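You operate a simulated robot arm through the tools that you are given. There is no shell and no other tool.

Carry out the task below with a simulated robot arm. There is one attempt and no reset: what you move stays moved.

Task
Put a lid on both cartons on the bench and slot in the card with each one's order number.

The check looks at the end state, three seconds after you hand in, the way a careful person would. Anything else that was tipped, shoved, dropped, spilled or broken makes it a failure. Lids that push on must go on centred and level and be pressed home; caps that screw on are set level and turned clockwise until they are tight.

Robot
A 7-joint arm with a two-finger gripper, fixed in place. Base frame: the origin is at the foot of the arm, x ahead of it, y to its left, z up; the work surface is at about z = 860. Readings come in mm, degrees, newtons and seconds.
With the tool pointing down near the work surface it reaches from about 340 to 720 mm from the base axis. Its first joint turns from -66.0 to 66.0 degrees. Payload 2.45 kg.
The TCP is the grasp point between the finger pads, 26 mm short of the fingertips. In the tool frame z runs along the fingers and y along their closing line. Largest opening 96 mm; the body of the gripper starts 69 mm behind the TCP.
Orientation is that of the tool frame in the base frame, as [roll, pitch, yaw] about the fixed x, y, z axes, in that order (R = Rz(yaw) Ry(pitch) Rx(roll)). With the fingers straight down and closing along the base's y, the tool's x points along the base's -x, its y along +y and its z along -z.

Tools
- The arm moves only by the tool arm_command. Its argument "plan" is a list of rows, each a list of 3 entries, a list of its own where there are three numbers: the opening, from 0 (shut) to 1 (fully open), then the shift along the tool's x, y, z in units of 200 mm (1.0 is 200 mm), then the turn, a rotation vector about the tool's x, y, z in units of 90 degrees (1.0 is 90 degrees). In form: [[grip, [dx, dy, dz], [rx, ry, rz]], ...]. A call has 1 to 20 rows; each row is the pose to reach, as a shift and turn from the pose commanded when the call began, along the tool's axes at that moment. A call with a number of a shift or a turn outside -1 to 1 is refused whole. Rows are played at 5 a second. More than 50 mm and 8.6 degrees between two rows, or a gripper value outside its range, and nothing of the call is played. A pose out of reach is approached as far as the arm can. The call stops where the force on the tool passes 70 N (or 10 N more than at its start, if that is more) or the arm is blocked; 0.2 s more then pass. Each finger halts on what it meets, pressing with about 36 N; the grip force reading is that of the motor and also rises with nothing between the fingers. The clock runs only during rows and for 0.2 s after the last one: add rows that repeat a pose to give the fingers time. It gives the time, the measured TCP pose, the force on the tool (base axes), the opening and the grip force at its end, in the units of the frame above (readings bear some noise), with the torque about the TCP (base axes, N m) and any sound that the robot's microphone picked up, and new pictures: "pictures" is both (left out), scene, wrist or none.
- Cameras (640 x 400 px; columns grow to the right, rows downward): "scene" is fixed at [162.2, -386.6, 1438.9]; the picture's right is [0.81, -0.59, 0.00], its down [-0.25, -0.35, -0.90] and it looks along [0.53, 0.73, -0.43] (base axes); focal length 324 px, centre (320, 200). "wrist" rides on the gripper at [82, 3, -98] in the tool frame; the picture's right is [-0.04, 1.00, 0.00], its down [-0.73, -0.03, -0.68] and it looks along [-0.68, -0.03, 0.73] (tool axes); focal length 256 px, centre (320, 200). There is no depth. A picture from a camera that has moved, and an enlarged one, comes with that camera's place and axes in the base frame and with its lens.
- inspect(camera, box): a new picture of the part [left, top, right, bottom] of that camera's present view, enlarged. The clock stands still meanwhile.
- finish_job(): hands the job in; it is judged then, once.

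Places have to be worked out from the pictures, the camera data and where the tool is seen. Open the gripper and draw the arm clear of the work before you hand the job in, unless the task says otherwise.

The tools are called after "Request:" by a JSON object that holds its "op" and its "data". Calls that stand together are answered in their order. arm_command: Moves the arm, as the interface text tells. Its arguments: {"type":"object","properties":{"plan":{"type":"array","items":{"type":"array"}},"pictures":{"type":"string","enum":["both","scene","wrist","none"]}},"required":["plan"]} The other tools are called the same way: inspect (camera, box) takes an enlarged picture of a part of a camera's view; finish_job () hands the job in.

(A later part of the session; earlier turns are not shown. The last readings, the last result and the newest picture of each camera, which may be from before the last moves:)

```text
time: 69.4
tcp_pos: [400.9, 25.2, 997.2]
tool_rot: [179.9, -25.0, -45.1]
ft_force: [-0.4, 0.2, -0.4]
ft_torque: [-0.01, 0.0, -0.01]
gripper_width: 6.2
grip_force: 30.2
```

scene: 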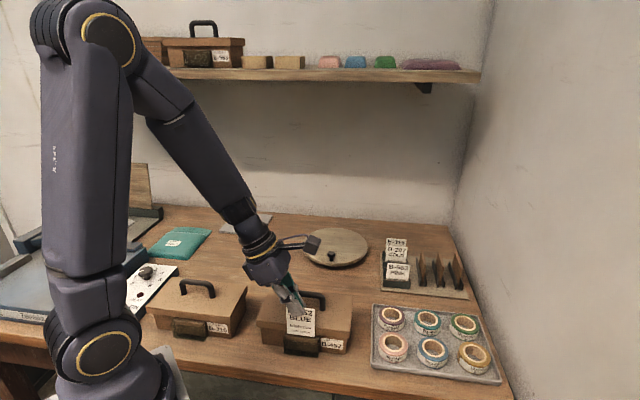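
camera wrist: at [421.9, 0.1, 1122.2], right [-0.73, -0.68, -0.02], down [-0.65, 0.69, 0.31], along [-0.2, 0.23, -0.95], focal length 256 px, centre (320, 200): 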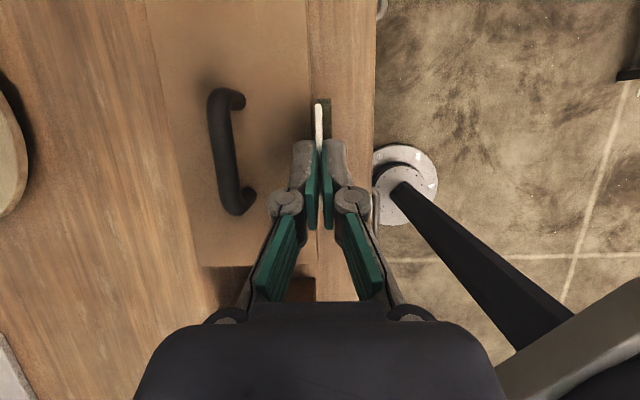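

Card is aligned left-right with the pocket (390.6 vs 390.5) and sits ~1.3 mm toward the block side of the slot centre. Shift that back and lower 20 mm gently.

Request:
{"op": "arm_command", "data": {"plan": [[0, [0, 0.0065, 0], [0, 0, 0]], [0, [-0.0106, 0.0065, 0.0227], [0, 0, 0]], [0, [-0.0212, 0.0065, 0.0453], [0, 0, 0]], [0, [-0.0318, 0.0065, 0.068], [0, 0, 0]], [0, [-0.0423, 0.0065, 0.0906], [0, 0, 0]]]}}

Request:
{"op": "inspect", "data": {"camera": "scene", "box": [270, 290, 340, 360]}}

Request:
{"op": "inspect", "data": {"camera": "wrist", "box": [270, 70, 390, 190]}}

```text
time: 70.6
tcp_pos: [400.1, 24.6, 979.9]
tool_rot: [180.0, -24.9, -45.1]
ft_force: [0.9, -0.5, -0.1]
ft_torque: [0.02, 0.01, 0.01]
gripper_width: 6.1
grip_force: 31.0
camera wrist: at [420.7, -1.6, 1103.5], right [-0.73, -0.68, -0.02], down [-0.65, 0.69, 0.31], along [-0.2, 0.23, -0.95], focal length 256 px, centre (320, 200)
```

scene: 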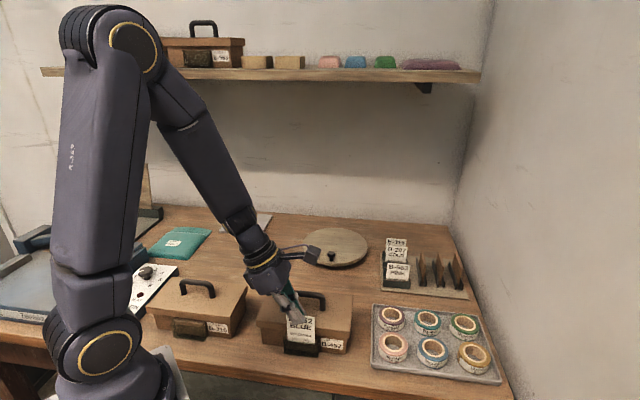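
wrist: 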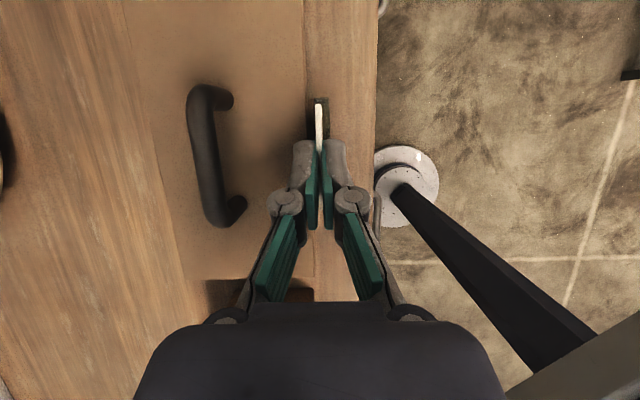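

```text
5.71 times, centred on (305, 325) of scene
camera zoom: at [162.2, -386.6, 1438.9], right [0.81, -0.59, 0.0], down [-0.25, -0.35, -0.9], along [0.53, 0.73, -0.43], focal length 1849 px, centre (406, -514)
```

zoom: 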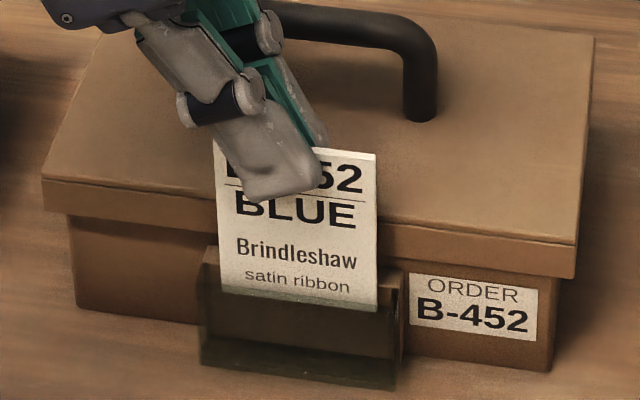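

```text
3.33 times, centred on (330, 130) of wrist
camera zoom: at [420.7, -1.6, 1103.5], right [-0.73, -0.68, -0.02], down [-0.65, 0.69, 0.31], along [-0.2, 0.23, -0.95], focal length 853 px, centre (287, 433)
```

zoom: 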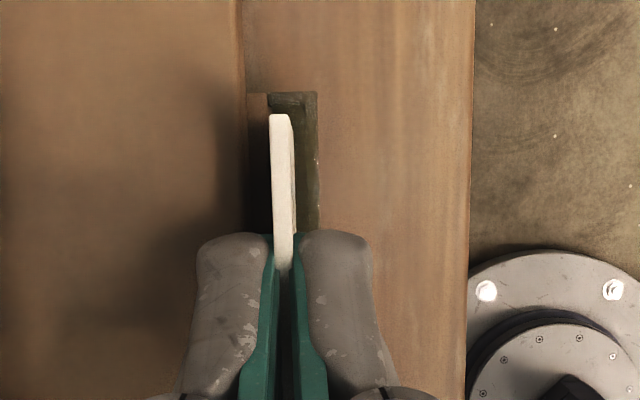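

The card is inside the slot mouth (card at ≈425.5, slot 418.6–430.9) with no contact. Lower another 16 mm, stopping before the rear finger meets the lid top.

Request:
{"op": "arm_command", "data": {"plan": [[0, [-0.009, 0, 0.019], [0, 0, 0]], [0, [-0.0178, 0, 0.0383], [0, 0, 0]], [0, [-0.0268, 0, 0.0575], [0, 0, 0]], [0, [-0.0345, 0, 0.074], [0, 0, 0]], [0, [-0.0345, 0, 0.074], [0, 0, 0]]]}}

Request:
{"op": "inspect", "data": {"camera": "scene", "box": [270, 290, 340, 360]}}

Request:
{"op": "inspect", "data": {"camera": "wrist", "box": [270, 70, 390, 190]}}

```text
time: 71.8
tcp_pos: [400.1, 22.9, 963.8]
tool_rot: [179.8, -25.0, -45.0]
ft_force: [0.7, -0.4, -1.1]
ft_torque: [-0.02, 0.01, 0.02]
gripper_width: 6.3
grip_force: 31.1
camera wrist: at [420.9, -1.9, 1088.0], right [-0.73, -0.68, -0.02], down [-0.65, 0.69, 0.31], along [-0.2, 0.23, -0.95], focal length 256 px, centre (320, 200)
```

scene: 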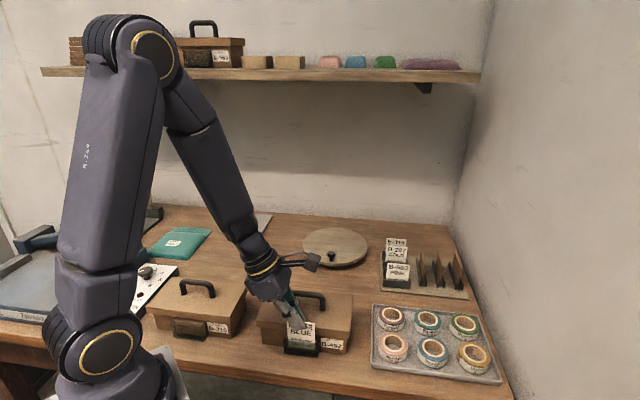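
wrist: 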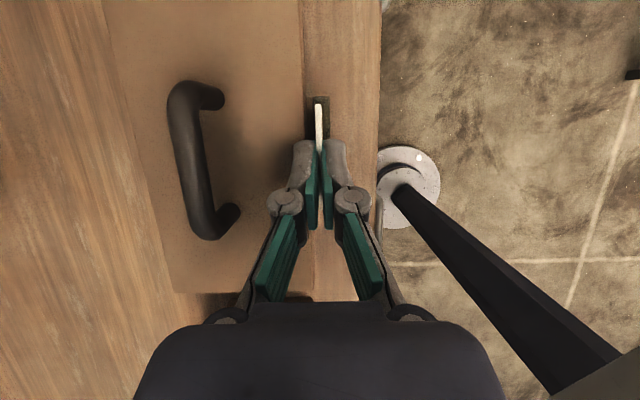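

```text
5.71 times, centred on (305, 325) of scene
camera zoom: at [162.2, -386.6, 1438.9], right [0.81, -0.59, 0.0], down [-0.25, -0.35, -0.9], along [0.53, 0.73, -0.43], focal length 1849 px, centre (406, -514)
```

zoom: 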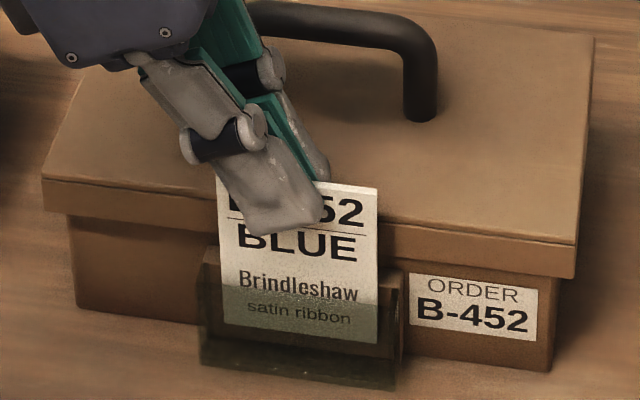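

```text
3.33 times, centred on (330, 130) of wrist
camera zoom: at [420.9, -1.9, 1088.0], right [-0.73, -0.68, -0.02], down [-0.65, 0.69, 0.31], along [-0.2, 0.23, -0.95], focal length 853 px, centre (287, 433)
```

zoom: 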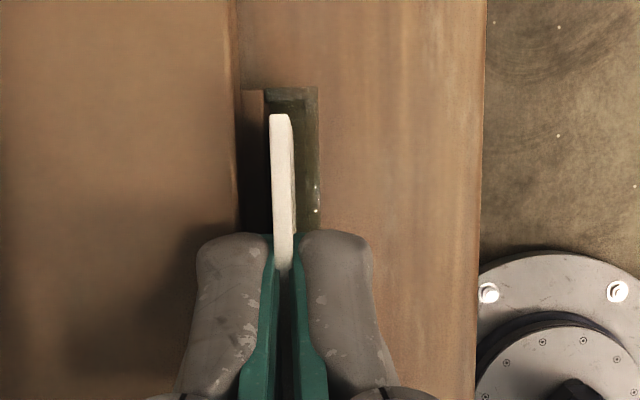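

The card's lower edge is clearly behind the tinted plate and in front of the block. Release it so it drops the last ~12 mm to the pocket floor.

Request:
{"op": "arm_command", "data": {"plan": [[0.1, [-0.0345, 0, 0.074], [0, 0, 0]]], "pictures": "none"}}

```text
time: 72.2
tcp_pos: [407.7, 24.6, 954.6]
tool_rot: [-179.2, -26.0, -45.0]
ft_force: [-2.1, 1.4, 22.5]
ft_torque: [0.04, 0.14, -0.08]
gripper_width: 18.8
grip_force: 20.0
stopped in row 1: the force on the tool passed its limit at 80 N (the readings are from after the stop); the commanded pose is now the measured one
```

I mistakenly repeated the shift, so the tool moved down further and pressed on something. Look carefully before doing anything else.

Request:
{"op": "inspect", "data": {"camera": "scene", "box": [250, 265, 365, 365]}}

Request:
{"op": "inspect", "data": {"camera": "scene", "box": [270, 290, 340, 360]}}

Request:
{"op": "inspect", "data": {"camera": "wrist", "box": [220, 70, 420, 250]}}

```text
4.00 times, centred on (308, 315) of scene
camera zoom: at [161.8, -386.6, 1439.0], right [0.81, -0.59, 0.0], down [-0.25, -0.35, -0.9], along [0.53, 0.73, -0.43], focal length 1294 px, centre (370, -260)
```

zoom: 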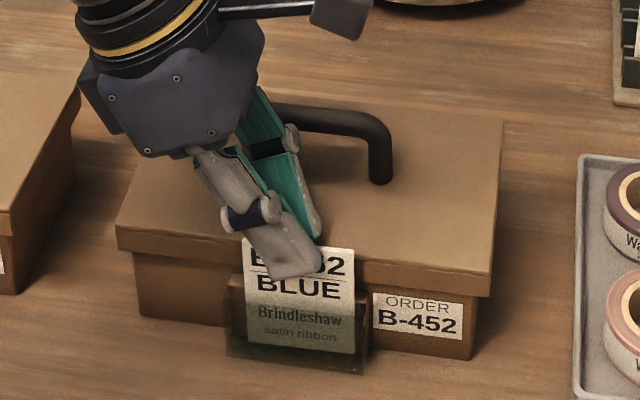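

```text
5.71 times, centred on (305, 325) of scene
camera zoom: at [161.8, -386.6, 1439.0], right [0.81, -0.59, 0.0], down [-0.25, -0.35, -0.9], along [0.53, 0.73, -0.43], focal length 1849 px, centre (406, -514)
```

zoom: 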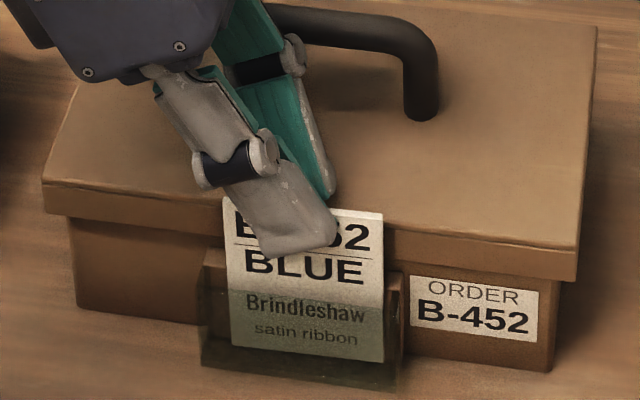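

```text
2.22 times, centred on (320, 160) of wrist
camera zoom: at [425.4, 0.6, 1079.5], right [-0.73, -0.69, -0.03], down [-0.66, 0.69, 0.29], along [-0.18, 0.23, -0.96], focal length 569 px, centre (320, 289)
```

zoom: 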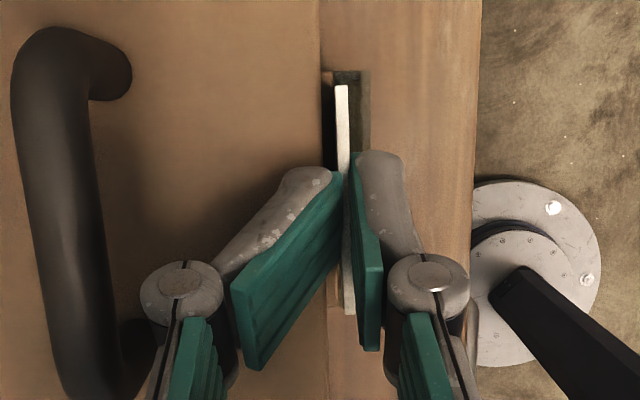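

Fortunately the card simply went further into the pocket; carton and lid haven't moved. Open the fingers in place, then lift straight up slowly.

Request:
{"op": "arm_command", "data": {"plan": [[0.3, [0, 0, 0], [0, 0, 0]], [0.3, [0.0022, 0, -0.0045], [0, 0, 0]], [0.3, [0.0044, 0, -0.009], [0, 0, 0]], [0.3, [0.0066, 0, -0.0135], [0, 0, 0]]], "pictures": "none"}}

Request:
{"op": "inspect", "data": {"camera": "scene", "box": [270, 290, 340, 360]}}

Request:
{"op": "inspect", "data": {"camera": "wrist", "box": [220, 70, 420, 250]}}

```text
time: 73.2
tcp_pos: [406.8, 26.2, 957.1]
tool_rot: [-179.3, -25.6, -45.0]
ft_force: [-0.5, -0.4, 2.0]
ft_torque: [-0.01, 0.03, 0.0]
gripper_width: 32.9
grip_force: 0.0
```

```text
5.71 times, centred on (305, 325) of scene
camera zoom: at [162.1, -386.7, 1438.9], right [0.81, -0.59, 0.0], down [-0.25, -0.35, -0.9], along [0.53, 0.73, -0.43], focal length 1849 px, centre (406, -514)
```

zoom: 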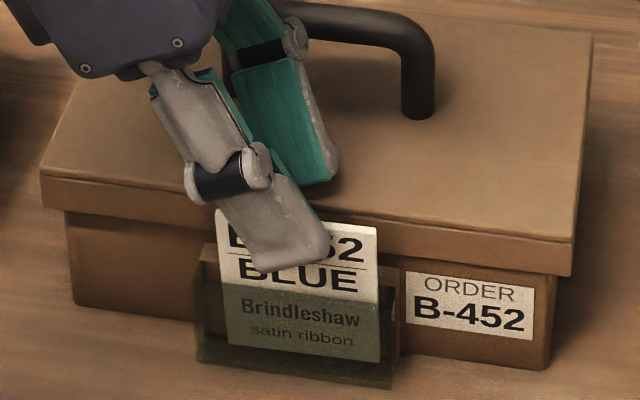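

```text
2.22 times, centred on (320, 160) of wrist
camera zoom: at [425.0, 0.1, 1081.4], right [-0.73, -0.69, -0.03], down [-0.66, 0.69, 0.29], along [-0.18, 0.23, -0.96], focal length 569 px, centre (320, 289)
```

zoom: 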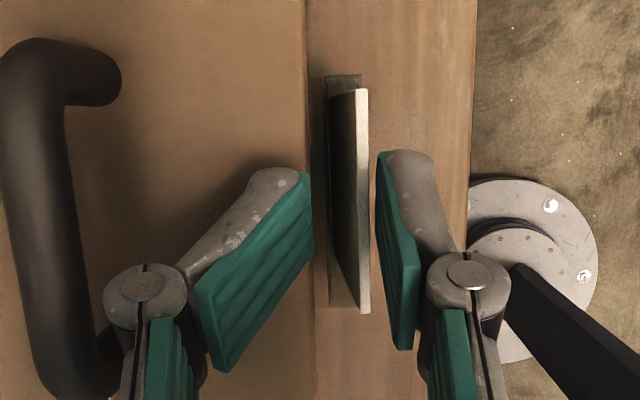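

Released: the card now rests in the pocket leaning slightly forward. Withdraw vertically with fingers open.

Request:
{"op": "arm_command", "data": {"plan": [[0.32, [0.0108, 0, -0.0226], [0, 0, 0]], [0.32, [0.0216, 0, -0.0451], [0, 0, 0]], [0.32, [0.0432, 0, -0.0902], [0, 0, 0]], [0.32, [0.0864, 0, -0.1804], [0, 0, 0]], [0.35, [0.1512, 0, -0.3157], [0, 0, 0]], [0.35, [0.216, 0, -0.451], [0, 0, 0]], [0.35, [0.216, 0, -0.451], [0, 0, 0]]]}}

Request:
{"op": "inspect", "data": {"camera": "scene", "box": [250, 265, 365, 365]}}

Request:
{"op": "inspect", "data": {"camera": "scene", "box": [270, 290, 340, 360]}}

Request:
{"op": "inspect", "data": {"camera": "wrist", "box": [220, 70, 420, 250]}}

```text
time: 74.8
tcp_pos: [407.3, 25.5, 1056.9]
tool_rot: [-179.2, -25.7, -44.9]
ft_force: [0.3, -0.2, 0.4]
ft_torque: [0.04, 0.02, 0.03]
gripper_width: 33.7
grip_force: 0.1
camera wrist: at [426.2, -0.7, 1181.7], right [-0.73, -0.68, -0.03], down [-0.66, 0.69, 0.29], along [-0.18, 0.23, -0.96], focal length 256 px, centre (320, 200)
```

scene: 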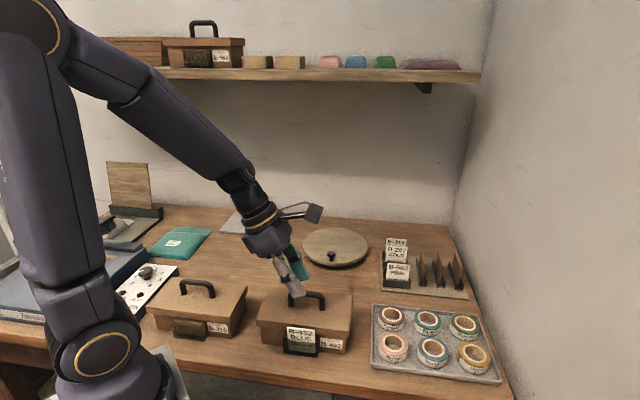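
wrist: 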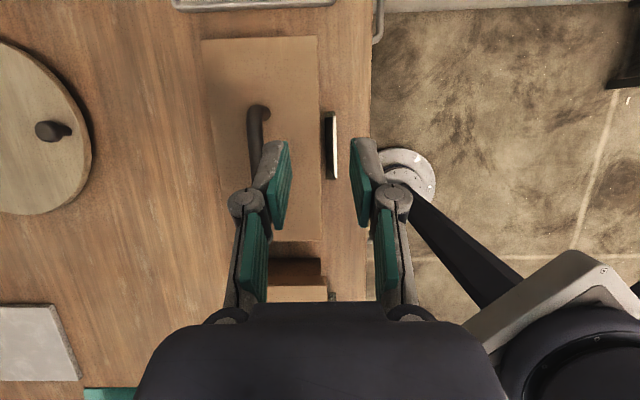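

```text
4.00 times, centred on (308, 315) of scene
camera zoom: at [162.2, -386.6, 1438.9], right [0.81, -0.59, 0.0], down [-0.25, -0.35, -0.9], along [0.53, 0.73, -0.43], focal length 1294 px, centre (370, -260)
```

zoom: 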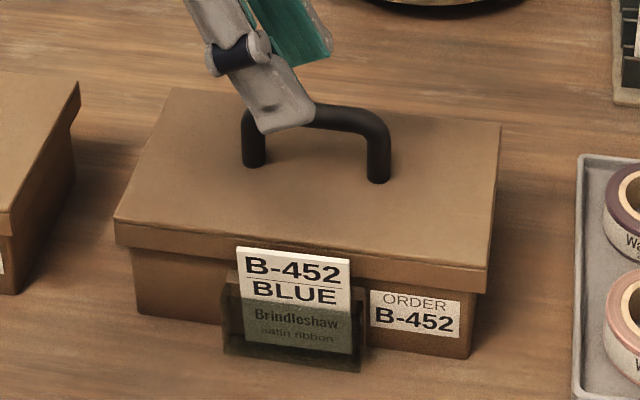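

```text
5.71 times, centred on (305, 325) of scene
camera zoom: at [162.2, -386.6, 1438.9], right [0.81, -0.59, 0.0], down [-0.25, -0.35, -0.9], along [0.53, 0.73, -0.43], focal length 1849 px, centre (406, -514)
```

zoom: 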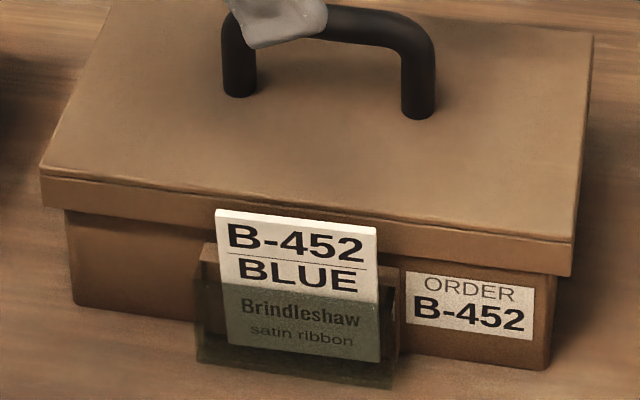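

```text
2.22 times, centred on (320, 160) of wrist
camera zoom: at [426.2, -0.7, 1181.7], right [-0.73, -0.68, -0.03], down [-0.66, 0.69, 0.29], along [-0.18, 0.23, -0.96], focal length 569 px, centre (320, 289)
```

zoom: 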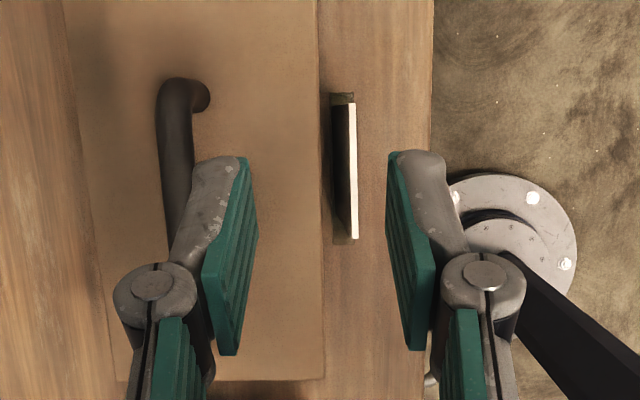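

Card B-452 is seated in its pocket. Now head back for card B-316: move toward the rack and correct the small roll error.

Request:
{"op": "arm_command", "data": {"plan": [[0.35, [0.081, -0.148, 0.0], [-0.0089, 0, 0]], [0.35, [0.162, -0.296, 0.02], [-0.0089, 0, 0]], [0.35, [0.243, -0.444, 0.045], [-0.0089, 0, 0]], [0.35, [0.324, -0.592, 0.07], [-0.0089, 0, 0]], [0.35, [0.4055, -0.74, 0.1], [-0.0089, 0, 0]], [0.35, [0.4865, -0.8875, 0.123], [-0.0089, 0, 0]], [0.35, [0.4865, -0.8875, 0.123], [-0.0089, 0, 0]]], "pictures": "none"}}

```text
time: 76.4
tcp_pos: [600.8, 81.5, 1080.3]
tool_rot: [180.0, -25.7, -45.0]
ft_force: [0.8, 0.3, 0.0]
ft_torque: [-0.01, -0.01, 0.0]
gripper_width: 33.5
grip_force: 0.1
```

Now to above card B-316 with the tilt increased to 58°.

Request:
{"op": "arm_command", "data": {"plan": [[0.35, [0.0396, -0.1275, 0.0827], [0, 0.075, 0]], [0.35, [0.0791, -0.2551, 0.1654], [0, 0.15, 0]], [0.35, [0.1187, -0.3826, 0.2481], [0, 0.225, 0]], [0.35, [0.1583, -0.5101, 0.3309], [0, 0.3, 0]], [0.35, [0.1979, -0.6376, 0.4136], [0, 0.3589, 0]], [0.35, [0.2374, -0.7652, 0.4963], [0, 0.3589, 0]], [0.35, [0.277, -0.8927, 0.579], [0, 0.3589, 0]], [0.35, [0.277, -0.8927, 0.579], [0, 0.3589, 0]]]}}

Request:
{"op": "inspect", "data": {"camera": "wrist", "box": [220, 80, 420, 260]}}

Request:
{"op": "arm_command", "data": {"plan": [[0.35, [0, 0, 0], [0, 0, 0]]], "pictures": "none"}}

Request:
{"op": "arm_command", "data": {"plan": [[0.35, [0, 0, 0], [0, 0, 0]]], "pictures": "none"}}

```text
time: 78.2
tcp_pos: [796.9, 136.8, 996.0]
tool_rot: [179.7, -58.0, -44.8]
ft_force: [0.3, -1.0, 0.2]
ft_torque: [0.01, -0.03, 0.03]
gripper_width: 34.0
grip_force: 0.1
camera wrist: at [765.4, 162.5, 1118.9], right [-0.72, -0.69, -0.03], down [-0.66, 0.7, -0.26], along [0.2, -0.17, -0.96], focal length 256 px, centre (320, 200)
```

scene: 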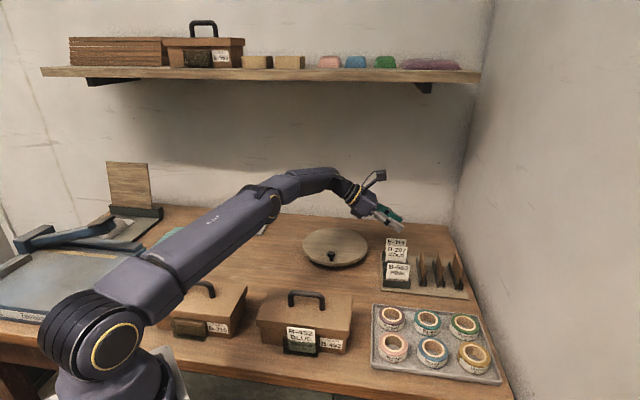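
wrist: 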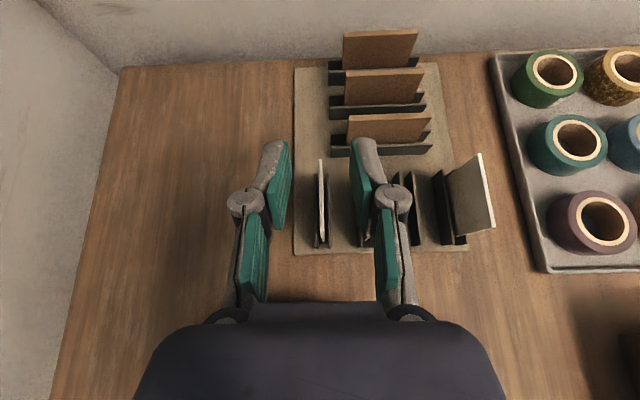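

```text
2.22 times, centred on (320, 170) of wrist
camera zoom: at [765.4, 162.5, 1118.9], right [-0.72, -0.69, -0.03], down [-0.66, 0.7, -0.26], along [0.2, -0.17, -0.96], focal length 569 px, centre (320, 267)
```

zoom: 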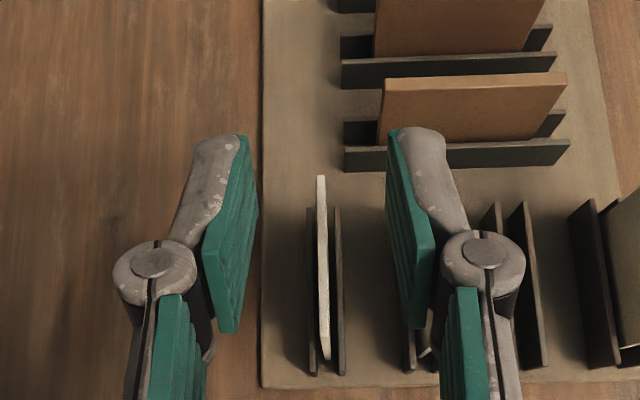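

```text
time: 78.6
tcp_pos: [795.7, 136.6, 997.0]
tool_rot: [179.8, -58.0, -44.8]
ft_force: [0.2, 0.2, 0.3]
ft_torque: [0.01, 0.0, -0.04]
gripper_width: 33.6
grip_force: 0.1
```

```text
time: 79.0
tcp_pos: [795.3, 136.6, 998.0]
tool_rot: [179.8, -58.2, -44.9]
ft_force: [-0.1, 0.2, -0.1]
ft_torque: [0.01, 0.0, -0.01]
gripper_width: 33.6
grip_force: 0.1
```

Card B-316's plane is ~1.4 mm toward tool −y. Correct and descend vertically to grip its top ~16 mm.

Request:
{"op": "arm_command", "data": {"plan": [[0.32, [-0.0557, -0.007, 0.0348], [0, 0, 0]], [0.3, [-0.1113, -0.007, 0.0696], [0, 0, 0]], [0.3, [-0.167, -0.007, 0.1043], [0, 0, 0]], [0.3, [-0.2226, -0.007, 0.1391], [0, 0, 0]], [0.3, [-0.2226, -0.007, 0.1391], [0, 0, 0]]]}}

Request:
{"op": "inspect", "data": {"camera": "wrist", "box": [220, 80, 420, 260]}}

Request:
{"op": "inspect", "data": {"camera": "scene", "box": [360, 190, 440, 280]}}

```text
time: 80.2
tcp_pos: [796.1, 138.7, 944.9]
tool_rot: [179.8, -58.0, -44.7]
ft_force: [-0.2, -0.4, 0.5]
ft_torque: [0.0, 0.06, -0.01]
gripper_width: 28.6
grip_force: 0.0
camera wrist: at [766.7, 163.6, 1066.1], right [-0.72, -0.69, -0.03], down [-0.66, 0.7, -0.26], along [0.2, -0.17, -0.96], focal length 256 px, centre (320, 200)
```

scene: 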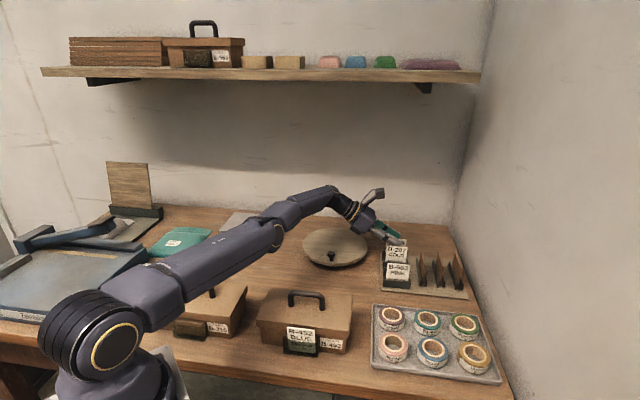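
wrist: 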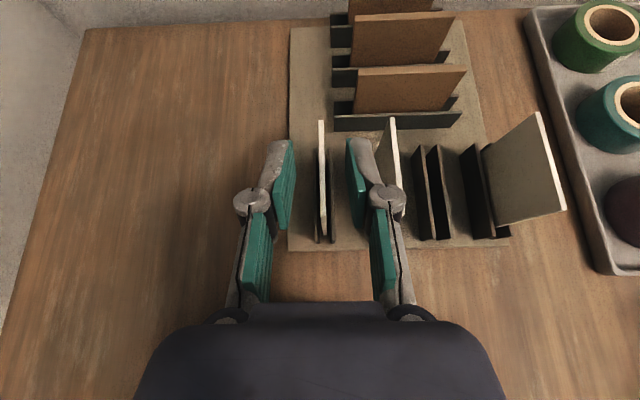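

```text
2.22 times, centred on (320, 170) of wrist
camera zoom: at [766.7, 163.6, 1066.1], right [-0.72, -0.69, -0.03], down [-0.66, 0.7, -0.26], along [0.2, -0.17, -0.96], focal length 569 px, centre (320, 267)
```

zoom: 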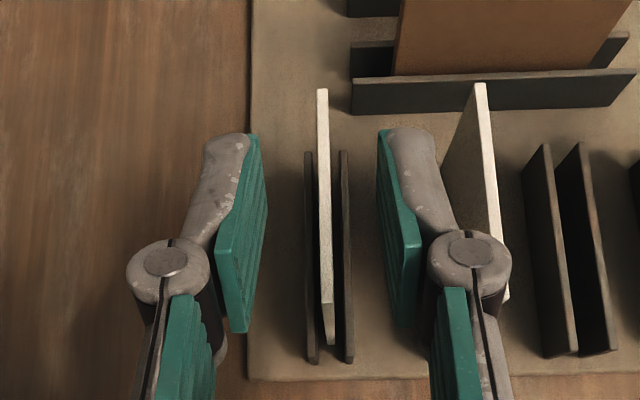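

```text
4.44 times, centred on (400, 235) of scene
camera zoom: at [162.2, -386.6, 1438.9], right [0.81, -0.59, 0.0], down [-0.25, -0.35, -0.9], along [0.53, 0.73, -0.43], focal length 1438 px, centre (-36, 44)
```

zoom: 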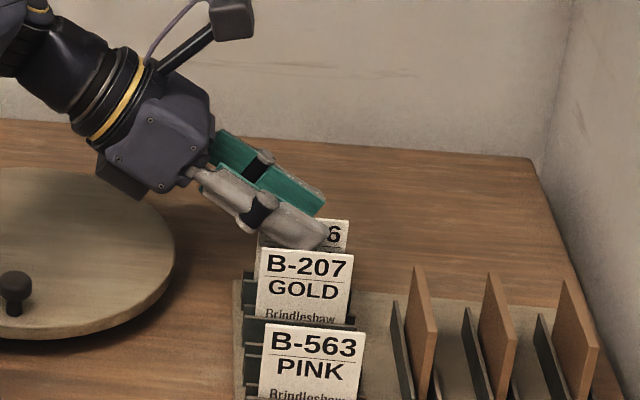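

Centred. Close on card B-316.

Request:
{"op": "arm_command", "data": {"plan": [[0.2, [0, 0, 0], [0, 0, 0]], [0.1, [0, 0, 0], [0, 0, 0]], [0, [0, 0, 0], [0, 0, 0]], [0, [0, 0, 0], [0, 0, 0]], [0, [0, 0, 0], [0, 0, 0]], [0, [0, 0, 0], [0, 0, 0]]]}}

Request:
{"op": "inspect", "data": {"camera": "wrist", "box": [220, 80, 420, 260]}}

Request:
{"op": "inspect", "data": {"camera": "scene", "box": [375, 215, 435, 275]}}

```text
time: 81.6
tcp_pos: [797.4, 137.6, 944.2]
tool_rot: [179.8, -58.0, -45.0]
ft_force: [-0.2, 0.1, 0.0]
ft_torque: [0.02, -0.04, -0.03]
gripper_width: 5.9
grip_force: 30.7
camera wrist: at [766.7, 163.7, 1066.4], right [-0.72, -0.69, -0.03], down [-0.66, 0.7, -0.26], along [0.2, -0.17, -0.96], focal length 256 px, centre (320, 200)
```

scene: 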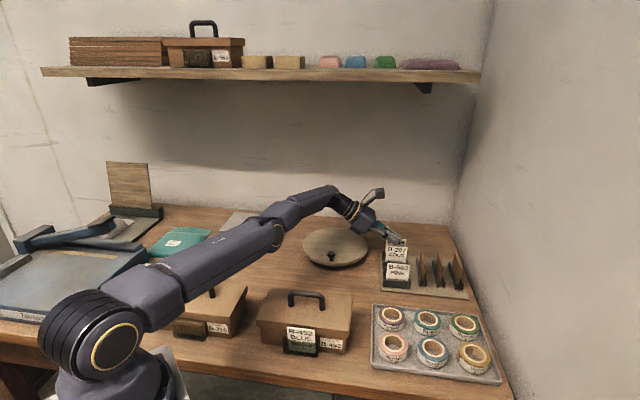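
wrist: 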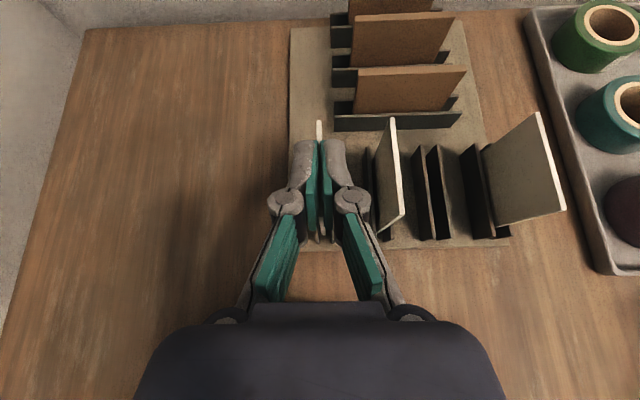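

```text
2.22 times, centred on (320, 170) of wrist
camera zoom: at [766.7, 163.7, 1066.4], right [-0.72, -0.69, -0.03], down [-0.66, 0.7, -0.26], along [0.2, -0.17, -0.96], focal length 569 px, centre (320, 267)
```

zoom: 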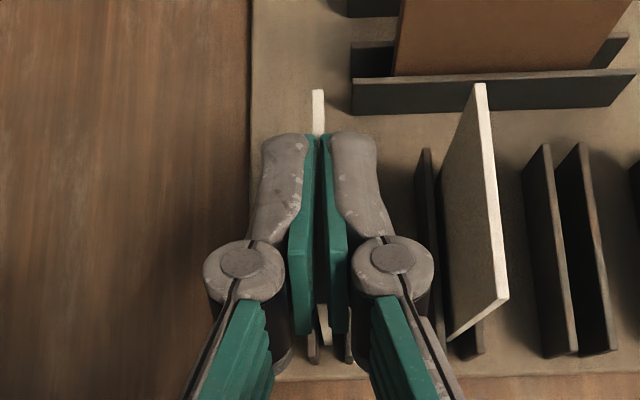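

```text
6.67 times, centred on (405, 245) of scene
camera zoom: at [162.2, -386.6, 1438.9], right [0.81, -0.59, 0.0], down [-0.25, -0.35, -0.9], along [0.53, 0.73, -0.43], focal length 2157 px, centre (-247, -100)
```

zoom: 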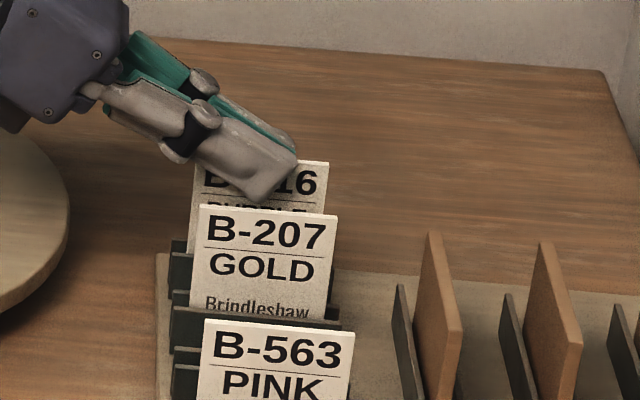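

Firm grip. Lift the card straight up, slowly at first.

Request:
{"op": "arm_command", "data": {"plan": [[0, [0.0212, 0, -0.01325], [0, 0, 0]], [0, [0.0636, 0, -0.03975], [0, 0, 0]], [0, [0.1272, 0, -0.0795], [0, 0, 0]], [0, [0.212, 0, -0.1325], [0, 0, 0]], [0, [0.297, 0, -0.1855], [0, 0, 0]], [0, [0.382, 0, -0.2385], [0, 0, 0]], [0, [0.382, 0, -0.2385], [0, 0, 0]]]}}

Request:
{"op": "inspect", "data": {"camera": "scene", "box": [360, 180, 450, 270]}}

Request:
{"op": "inspect", "data": {"camera": "wrist", "box": [220, 80, 420, 260]}}

Request:
{"op": "arm_command", "data": {"plan": [[0, [0, 0, 0], [0, 0, 0]]], "pictures": "none"}}

```text
time: 83.2
tcp_pos: [798.5, 136.1, 1036.2]
tool_rot: [179.9, -58.1, -44.9]
ft_force: [0.3, -0.3, 0.4]
ft_torque: [0.02, -0.02, -0.01]
gripper_width: 6.0
grip_force: 30.5
camera wrist: at [768.1, 161.9, 1156.2], right [-0.72, -0.69, -0.03], down [-0.66, 0.7, -0.26], along [0.2, -0.17, -0.96], focal length 256 px, centre (320, 200)
```

scene: 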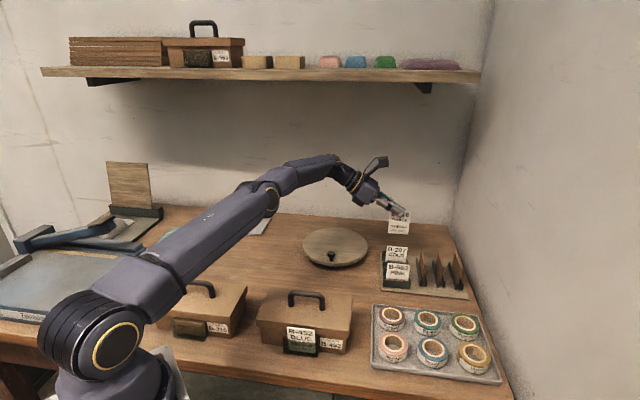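
wrist: 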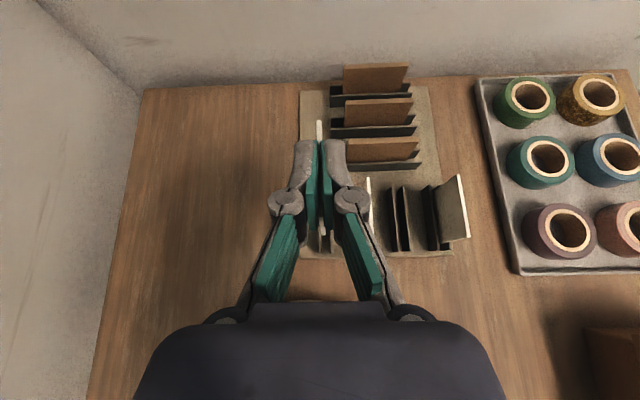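

```text
4.44 times, centred on (405, 225) of scene
camera zoom: at [162.2, -386.6, 1438.9], right [0.81, -0.59, 0.0], down [-0.25, -0.35, -0.9], along [0.53, 0.73, -0.43], focal length 1438 px, centre (-58, 89)
```

zoom: 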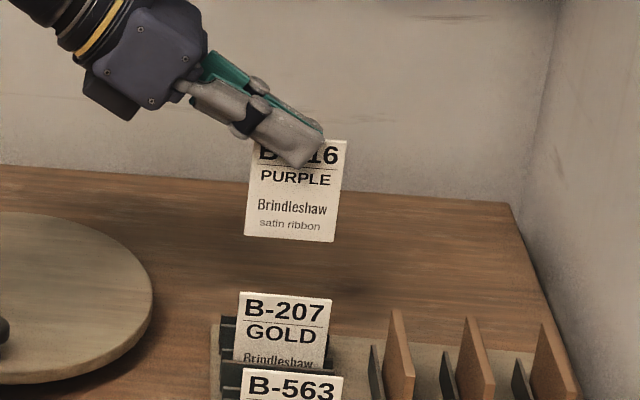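

```text
2.22 times, centred on (320, 170) of wrist
camera zoom: at [768.1, 161.9, 1156.2], right [-0.72, -0.69, -0.03], down [-0.66, 0.7, -0.26], along [0.2, -0.17, -0.96], focal length 569 px, centre (320, 267)
```

zoom: 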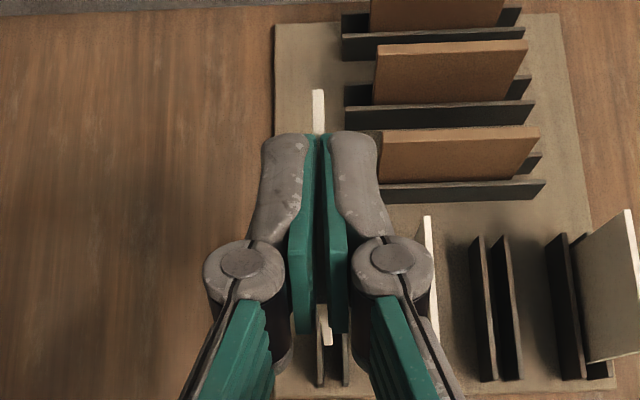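

```text
time: 83.6
tcp_pos: [799.3, 136.9, 1034.4]
tool_rot: [179.8, -58.0, -44.8]
ft_force: [0.2, -0.4, 0.3]
ft_torque: [0.0, 0.01, 0.02]
gripper_width: 5.9
grip_force: 30.5
```

Holding "B-316 PURPLE", upright. Raise and carry it toward the B-316 pocket, keeping well above the handles.

Request:
{"op": "arm_command", "data": {"plan": [[0, [-0.0283, 0.109, -0.1318], [0, 0, 0]], [0, [-0.0565, 0.218, -0.2635], [0, 0, 0]], [0, [-0.0848, 0.327, -0.3953], [0, 0, 0]], [0, [-0.113, 0.436, -0.527], [0, 0, 0]], [0, [-0.1413, 0.545, -0.6588], [0, 0, 0]], [0, [-0.1695, 0.654, -0.7905], [0, 0, 0]]], "pictures": "none"}}

Request:
{"op": "arm_command", "data": {"plan": [[0, [-0.0703, 0.1031, -0.1125], [0, 0, 0]], [0, [-0.1405, 0.2062, -0.2249], [0, 0, 0]], [0, [-0.2108, 0.3094, -0.3374], [0, 0, 0]], [0, [-0.281, 0.4125, -0.4498], [0, 0, 0]], [0, [-0.3513, 0.5156, -0.5623], [0, 0, 0]], [0, [-0.4215, 0.6187, -0.6747], [0, 0, 0]]], "pictures": "scene"}}

```text
time: 85.0
tcp_pos: [597.6, 152.9, 1090.1]
tool_rot: [179.8, -58.1, -44.9]
ft_force: [0.4, -0.6, 0.5]
ft_torque: [-0.03, 0.01, 0.0]
gripper_width: 5.7
grip_force: 30.5
```

```text
time: 86.4
tcp_pos: [397.6, 178.0, 1090.4]
tool_rot: [179.8, -58.2, -45.0]
ft_force: [0.2, 0.4, 0.0]
ft_torque: [-0.03, 0.02, -0.03]
gripper_width: 6.0
grip_force: 30.5
```

scene: 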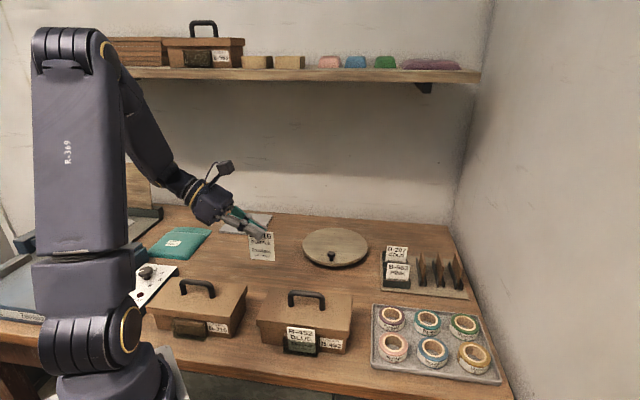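

Final horizontal leg to above the B-316 pocket.

Request:
{"op": "arm_command", "data": {"plan": [[0, [-0.0744, 0.1061, -0.1192], [0, 0, 0]], [0, [-0.1488, 0.2123, -0.2383], [0, 0, 0]], [0, [-0.2232, 0.3184, -0.3575], [0, 0, 0]], [0, [-0.2976, 0.4246, -0.4766], [0, 0, 0]], [0, [-0.372, 0.5307, -0.5958], [0, 0, 0]], [0, [-0.372, 0.5307, -0.5958], [0, 0, 0]]]}}

Request:
{"op": "inspect", "data": {"camera": "scene", "box": [130, 220, 260, 350]}}

Request:
{"op": "inspect", "data": {"camera": "wrist", "box": [250, 80, 400, 260]}}

Request:
{"op": "arm_command", "data": {"plan": [[0, [0, 0, 0], [0, 0, 0]]], "pictures": "none"}}

```text
time: 87.8
tcp_pos: [221.2, 202.3, 1091.2]
tool_rot: [179.7, -58.1, -44.9]
ft_force: [0.8, -0.3, 0.1]
ft_torque: [0.0, -0.01, 0.0]
gripper_width: 5.7
grip_force: 30.9
camera wrist: at [191.2, 228.8, 1213.4], right [-0.72, -0.69, -0.03], down [-0.66, 0.7, -0.26], along [0.2, -0.17, -0.96], focal length 256 px, centre (320, 200)
```

scene: 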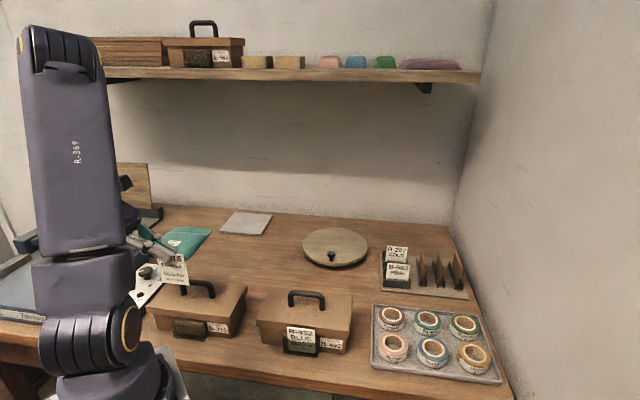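
wrist: 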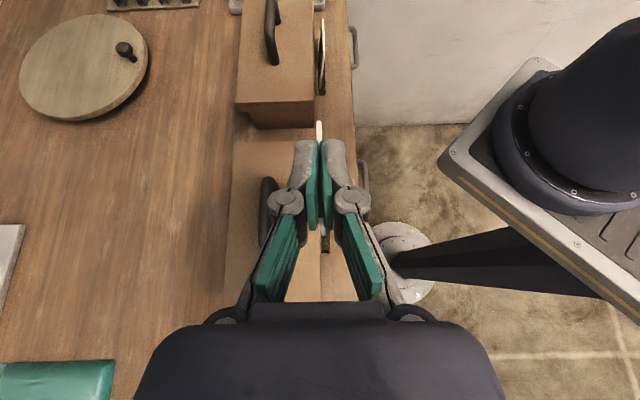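

```text
3.08 times, centred on (195, 285) of scene
camera zoom: at [162.2, -386.6, 1438.9], right [0.81, -0.59, 0.0], down [-0.25, -0.35, -0.9], along [0.53, 0.73, -0.43], focal length 996 px, centre (705, -62)
```

zoom: 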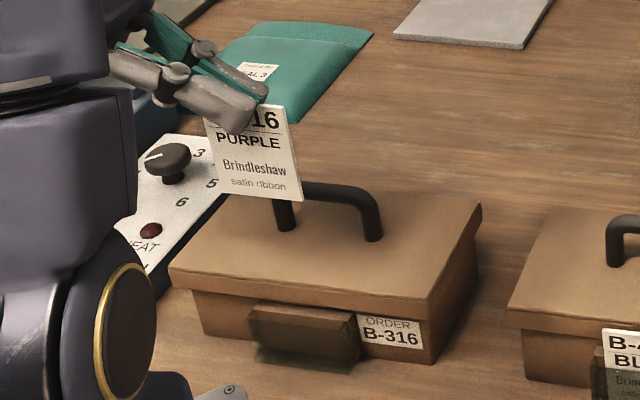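

```text
2.22 times, centred on (325, 170) of wrist
camera zoom: at [191.2, 228.8, 1213.4], right [-0.72, -0.69, -0.03], down [-0.66, 0.7, -0.26], along [0.2, -0.17, -0.96], focal length 569 px, centre (309, 267)
```

zoom: 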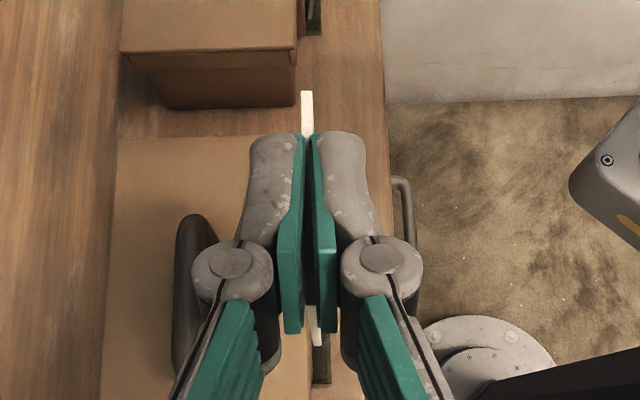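

```text
time: 88.2
tcp_pos: [223.3, 201.9, 1091.2]
tool_rot: [179.8, -58.0, -45.0]
ft_force: [-0.5, 0.9, -0.6]
ft_torque: [0.06, 0.0, 0.01]
gripper_width: 6.3
grip_force: 30.5
```

Descend to hover with the card bottom ~15 mm above the pocket and check alignment.

Request:
{"op": "arm_command", "data": {"plan": [[0, [-0.0693, 0, 0.0433], [0, 0, 0]], [0, [-0.1385, 0, 0.0866], [0, 0, 0]], [0, [-0.2078, 0, 0.1299], [0, 0, 0]], [0, [-0.277, 0, 0.1731], [0, 0, 0]], [0, [-0.3463, 0, 0.2164], [0, 0, 0]], [0, [-0.4155, 0, 0.2597], [0, 0, 0]], [0, [-0.4155, 0, 0.2597], [0, 0, 0]]]}}

Request:
{"op": "inspect", "data": {"camera": "scene", "box": [145, 270, 245, 350]}}

Request:
{"op": "inspect", "data": {"camera": "wrist", "box": [270, 90, 390, 270]}}

Request:
{"op": "arm_command", "data": {"plan": [[0, [0, 0, 0], [0, 0, 0]]], "pictures": "none"}}

Request:
{"op": "arm_command", "data": {"plan": [[0, [0, 0, 0], [0, 0, 0]]], "pictures": "none"}}

```text
time: 89.8
tcp_pos: [222.1, 202.8, 993.9]
tool_rot: [179.8, -58.0, -44.9]
ft_force: [-0.1, 0.5, -0.7]
ft_torque: [-0.03, 0.0, 0.01]
gripper_width: 6.0
grip_force: 30.5
camera wrist: at [192.2, 229.4, 1114.9], right [-0.72, -0.69, -0.03], down [-0.66, 0.7, -0.26], along [0.2, -0.17, -0.96], focal length 256 px, centre (320, 200)
```

scene: 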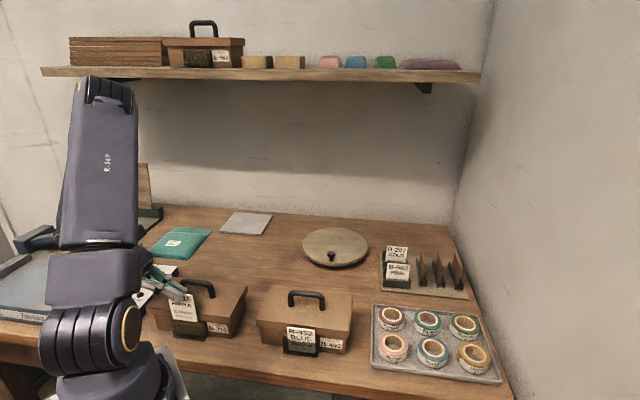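
wrist: 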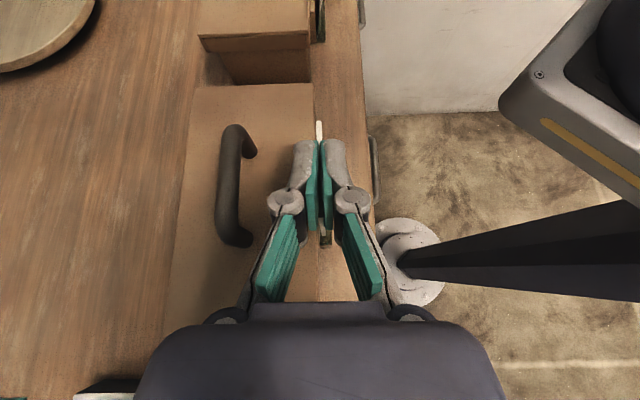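

```text
5.00 times, centred on (195, 310) of scene
camera zoom: at [162.2, -386.6, 1438.9], right [0.81, -0.59, 0.0], down [-0.25, -0.35, -0.9], along [0.53, 0.73, -0.43], focal length 1618 px, centre (945, -350)
```

zoom: 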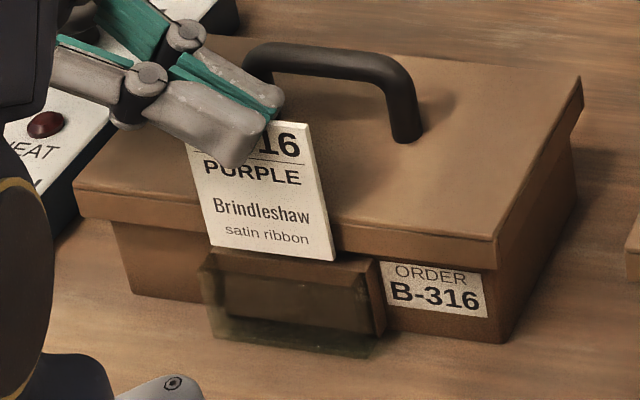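

```text
2.22 times, centred on (330, 180) of wrist
camera zoom: at [192.2, 229.4, 1114.9], right [-0.72, -0.69, -0.03], down [-0.66, 0.7, -0.26], along [0.2, -0.17, -0.96], focal length 569 px, centre (298, 244)
```

zoom: 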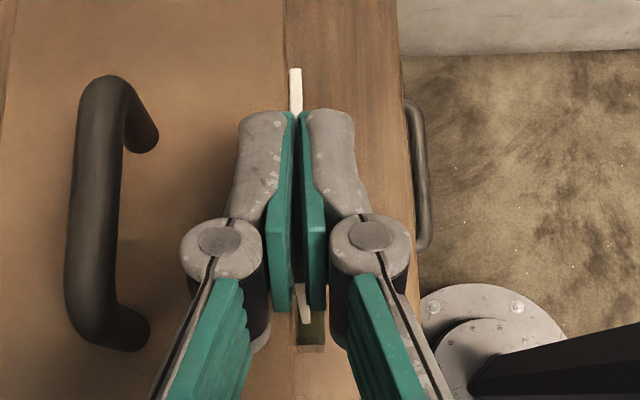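

```text
time: 90.2
tcp_pos: [223.4, 203.7, 993.4]
tool_rot: [179.9, -57.9, -45.0]
ft_force: [-0.3, -0.1, -0.5]
ft_torque: [0.02, -0.01, 0.03]
gripper_width: 6.0
grip_force: 29.9
```

```text
time: 90.6
tcp_pos: [223.1, 203.7, 992.6]
tool_rot: [179.8, -58.0, -44.9]
ft_force: [0.5, -0.9, -0.1]
ft_torque: [0.01, -0.07, 0.0]
gripper_width: 6.0
grip_force: 30.8
```

Card is ~3 mm left of the pocket centre. Zoom the wrist view near the visible pocket end to check the depth alignment.

Request:
{"op": "inspect", "data": {"camera": "wrist", "box": [300, 215, 350, 260]}}

Request:
{"op": "inspect", "data": {"camera": "wrist", "box": [295, 100, 345, 150]}}

```text
8.89 times, centred on (325, 238) of wrist
camera zoom: at [192.2, 229.3, 1115.1], right [-0.72, -0.69, -0.03], down [-0.66, 0.7, -0.26], along [0.2, -0.17, -0.96], focal length 2276 px, centre (276, -133)
```

zoom: 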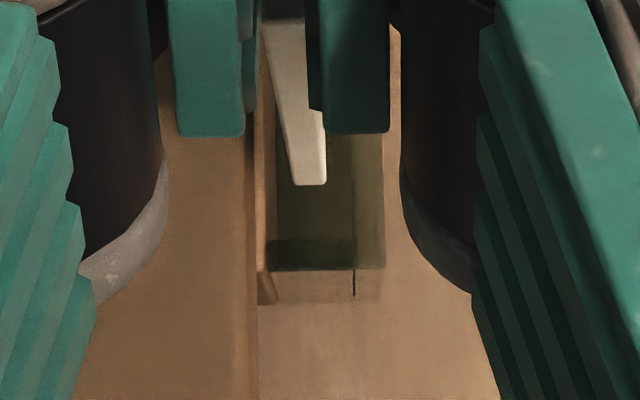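

```text
8.00 times, centred on (320, 125) of wrist
camera zoom: at [192.2, 229.3, 1115.1], right [-0.72, -0.69, -0.03], down [-0.66, 0.7, -0.26], along [0.2, -0.17, -0.96], focal length 2048 px, centre (320, 800)
```

zoom: 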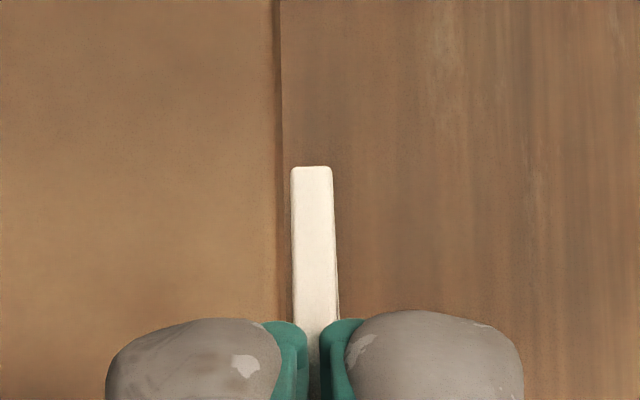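

Depth alignment is good (card ≈427.5, slot centre ≈427.5); shift 2.3 mm right along the card plane and lower 20 mm.

Request:
{"op": "arm_command", "data": {"plan": [[0, [0.0061, 0, 0.0098], [0, 0, 0]], [0, [-0.0151, 0, 0.0231], [0, 0, 0]], [0, [-0.0363, 0, 0.0363], [0, 0, 0]], [0, [-0.0575, 0, 0.0496], [0, 0, 0]], [0, [-0.0787, 0, 0.0628], [0, 0, 0]]]}}

Request:
{"op": "inspect", "data": {"camera": "scene", "box": [150, 285, 220, 345]}}

Request:
{"op": "inspect", "data": {"camera": "wrist", "box": [300, 215, 350, 260]}}

```text
time: 91.8
tcp_pos: [224.9, 202.7, 973.8]
tool_rot: [179.9, -58.0, -44.9]
ft_force: [0.1, 0.2, -0.3]
ft_torque: [-0.03, 0.01, -0.02]
gripper_width: 6.1
grip_force: 30.7
camera wrist: at [194.3, 227.4, 1094.8], right [-0.72, -0.69, -0.03], down [-0.66, 0.7, -0.26], along [0.2, -0.17, -0.96], focal length 256 px, centre (320, 200)
```

scene: 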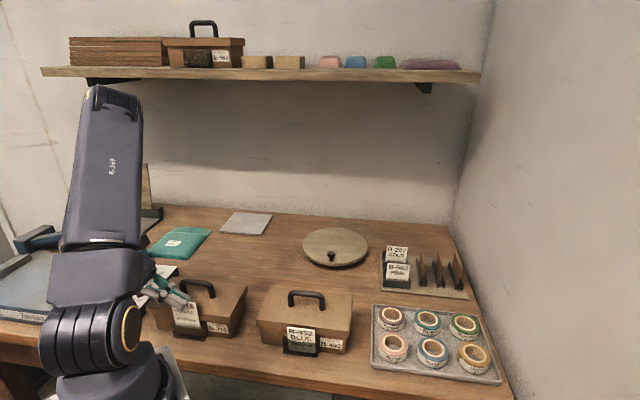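
wrist: 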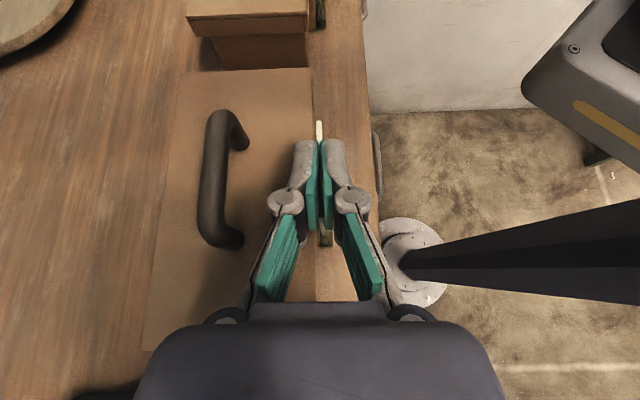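

```text
6.67 times, centred on (185, 315) of scene
camera zoom: at [162.2, -386.6, 1438.9], right [0.81, -0.59, 0.0], down [-0.25, -0.35, -0.9], along [0.53, 0.73, -0.43], focal length 2157 px, centre (1220, -567)
```

zoom: 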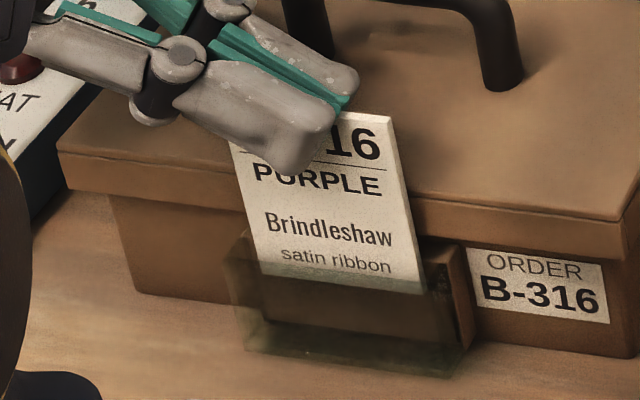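

```text
8.89 times, centred on (325, 238) of wrist
camera zoom: at [194.3, 227.4, 1094.8], right [-0.72, -0.69, -0.03], down [-0.66, 0.7, -0.26], along [0.2, -0.17, -0.96], focal length 2276 px, centre (276, -133)
```

zoom: 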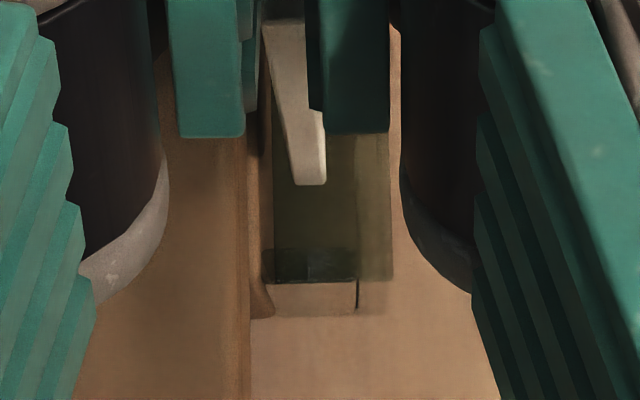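

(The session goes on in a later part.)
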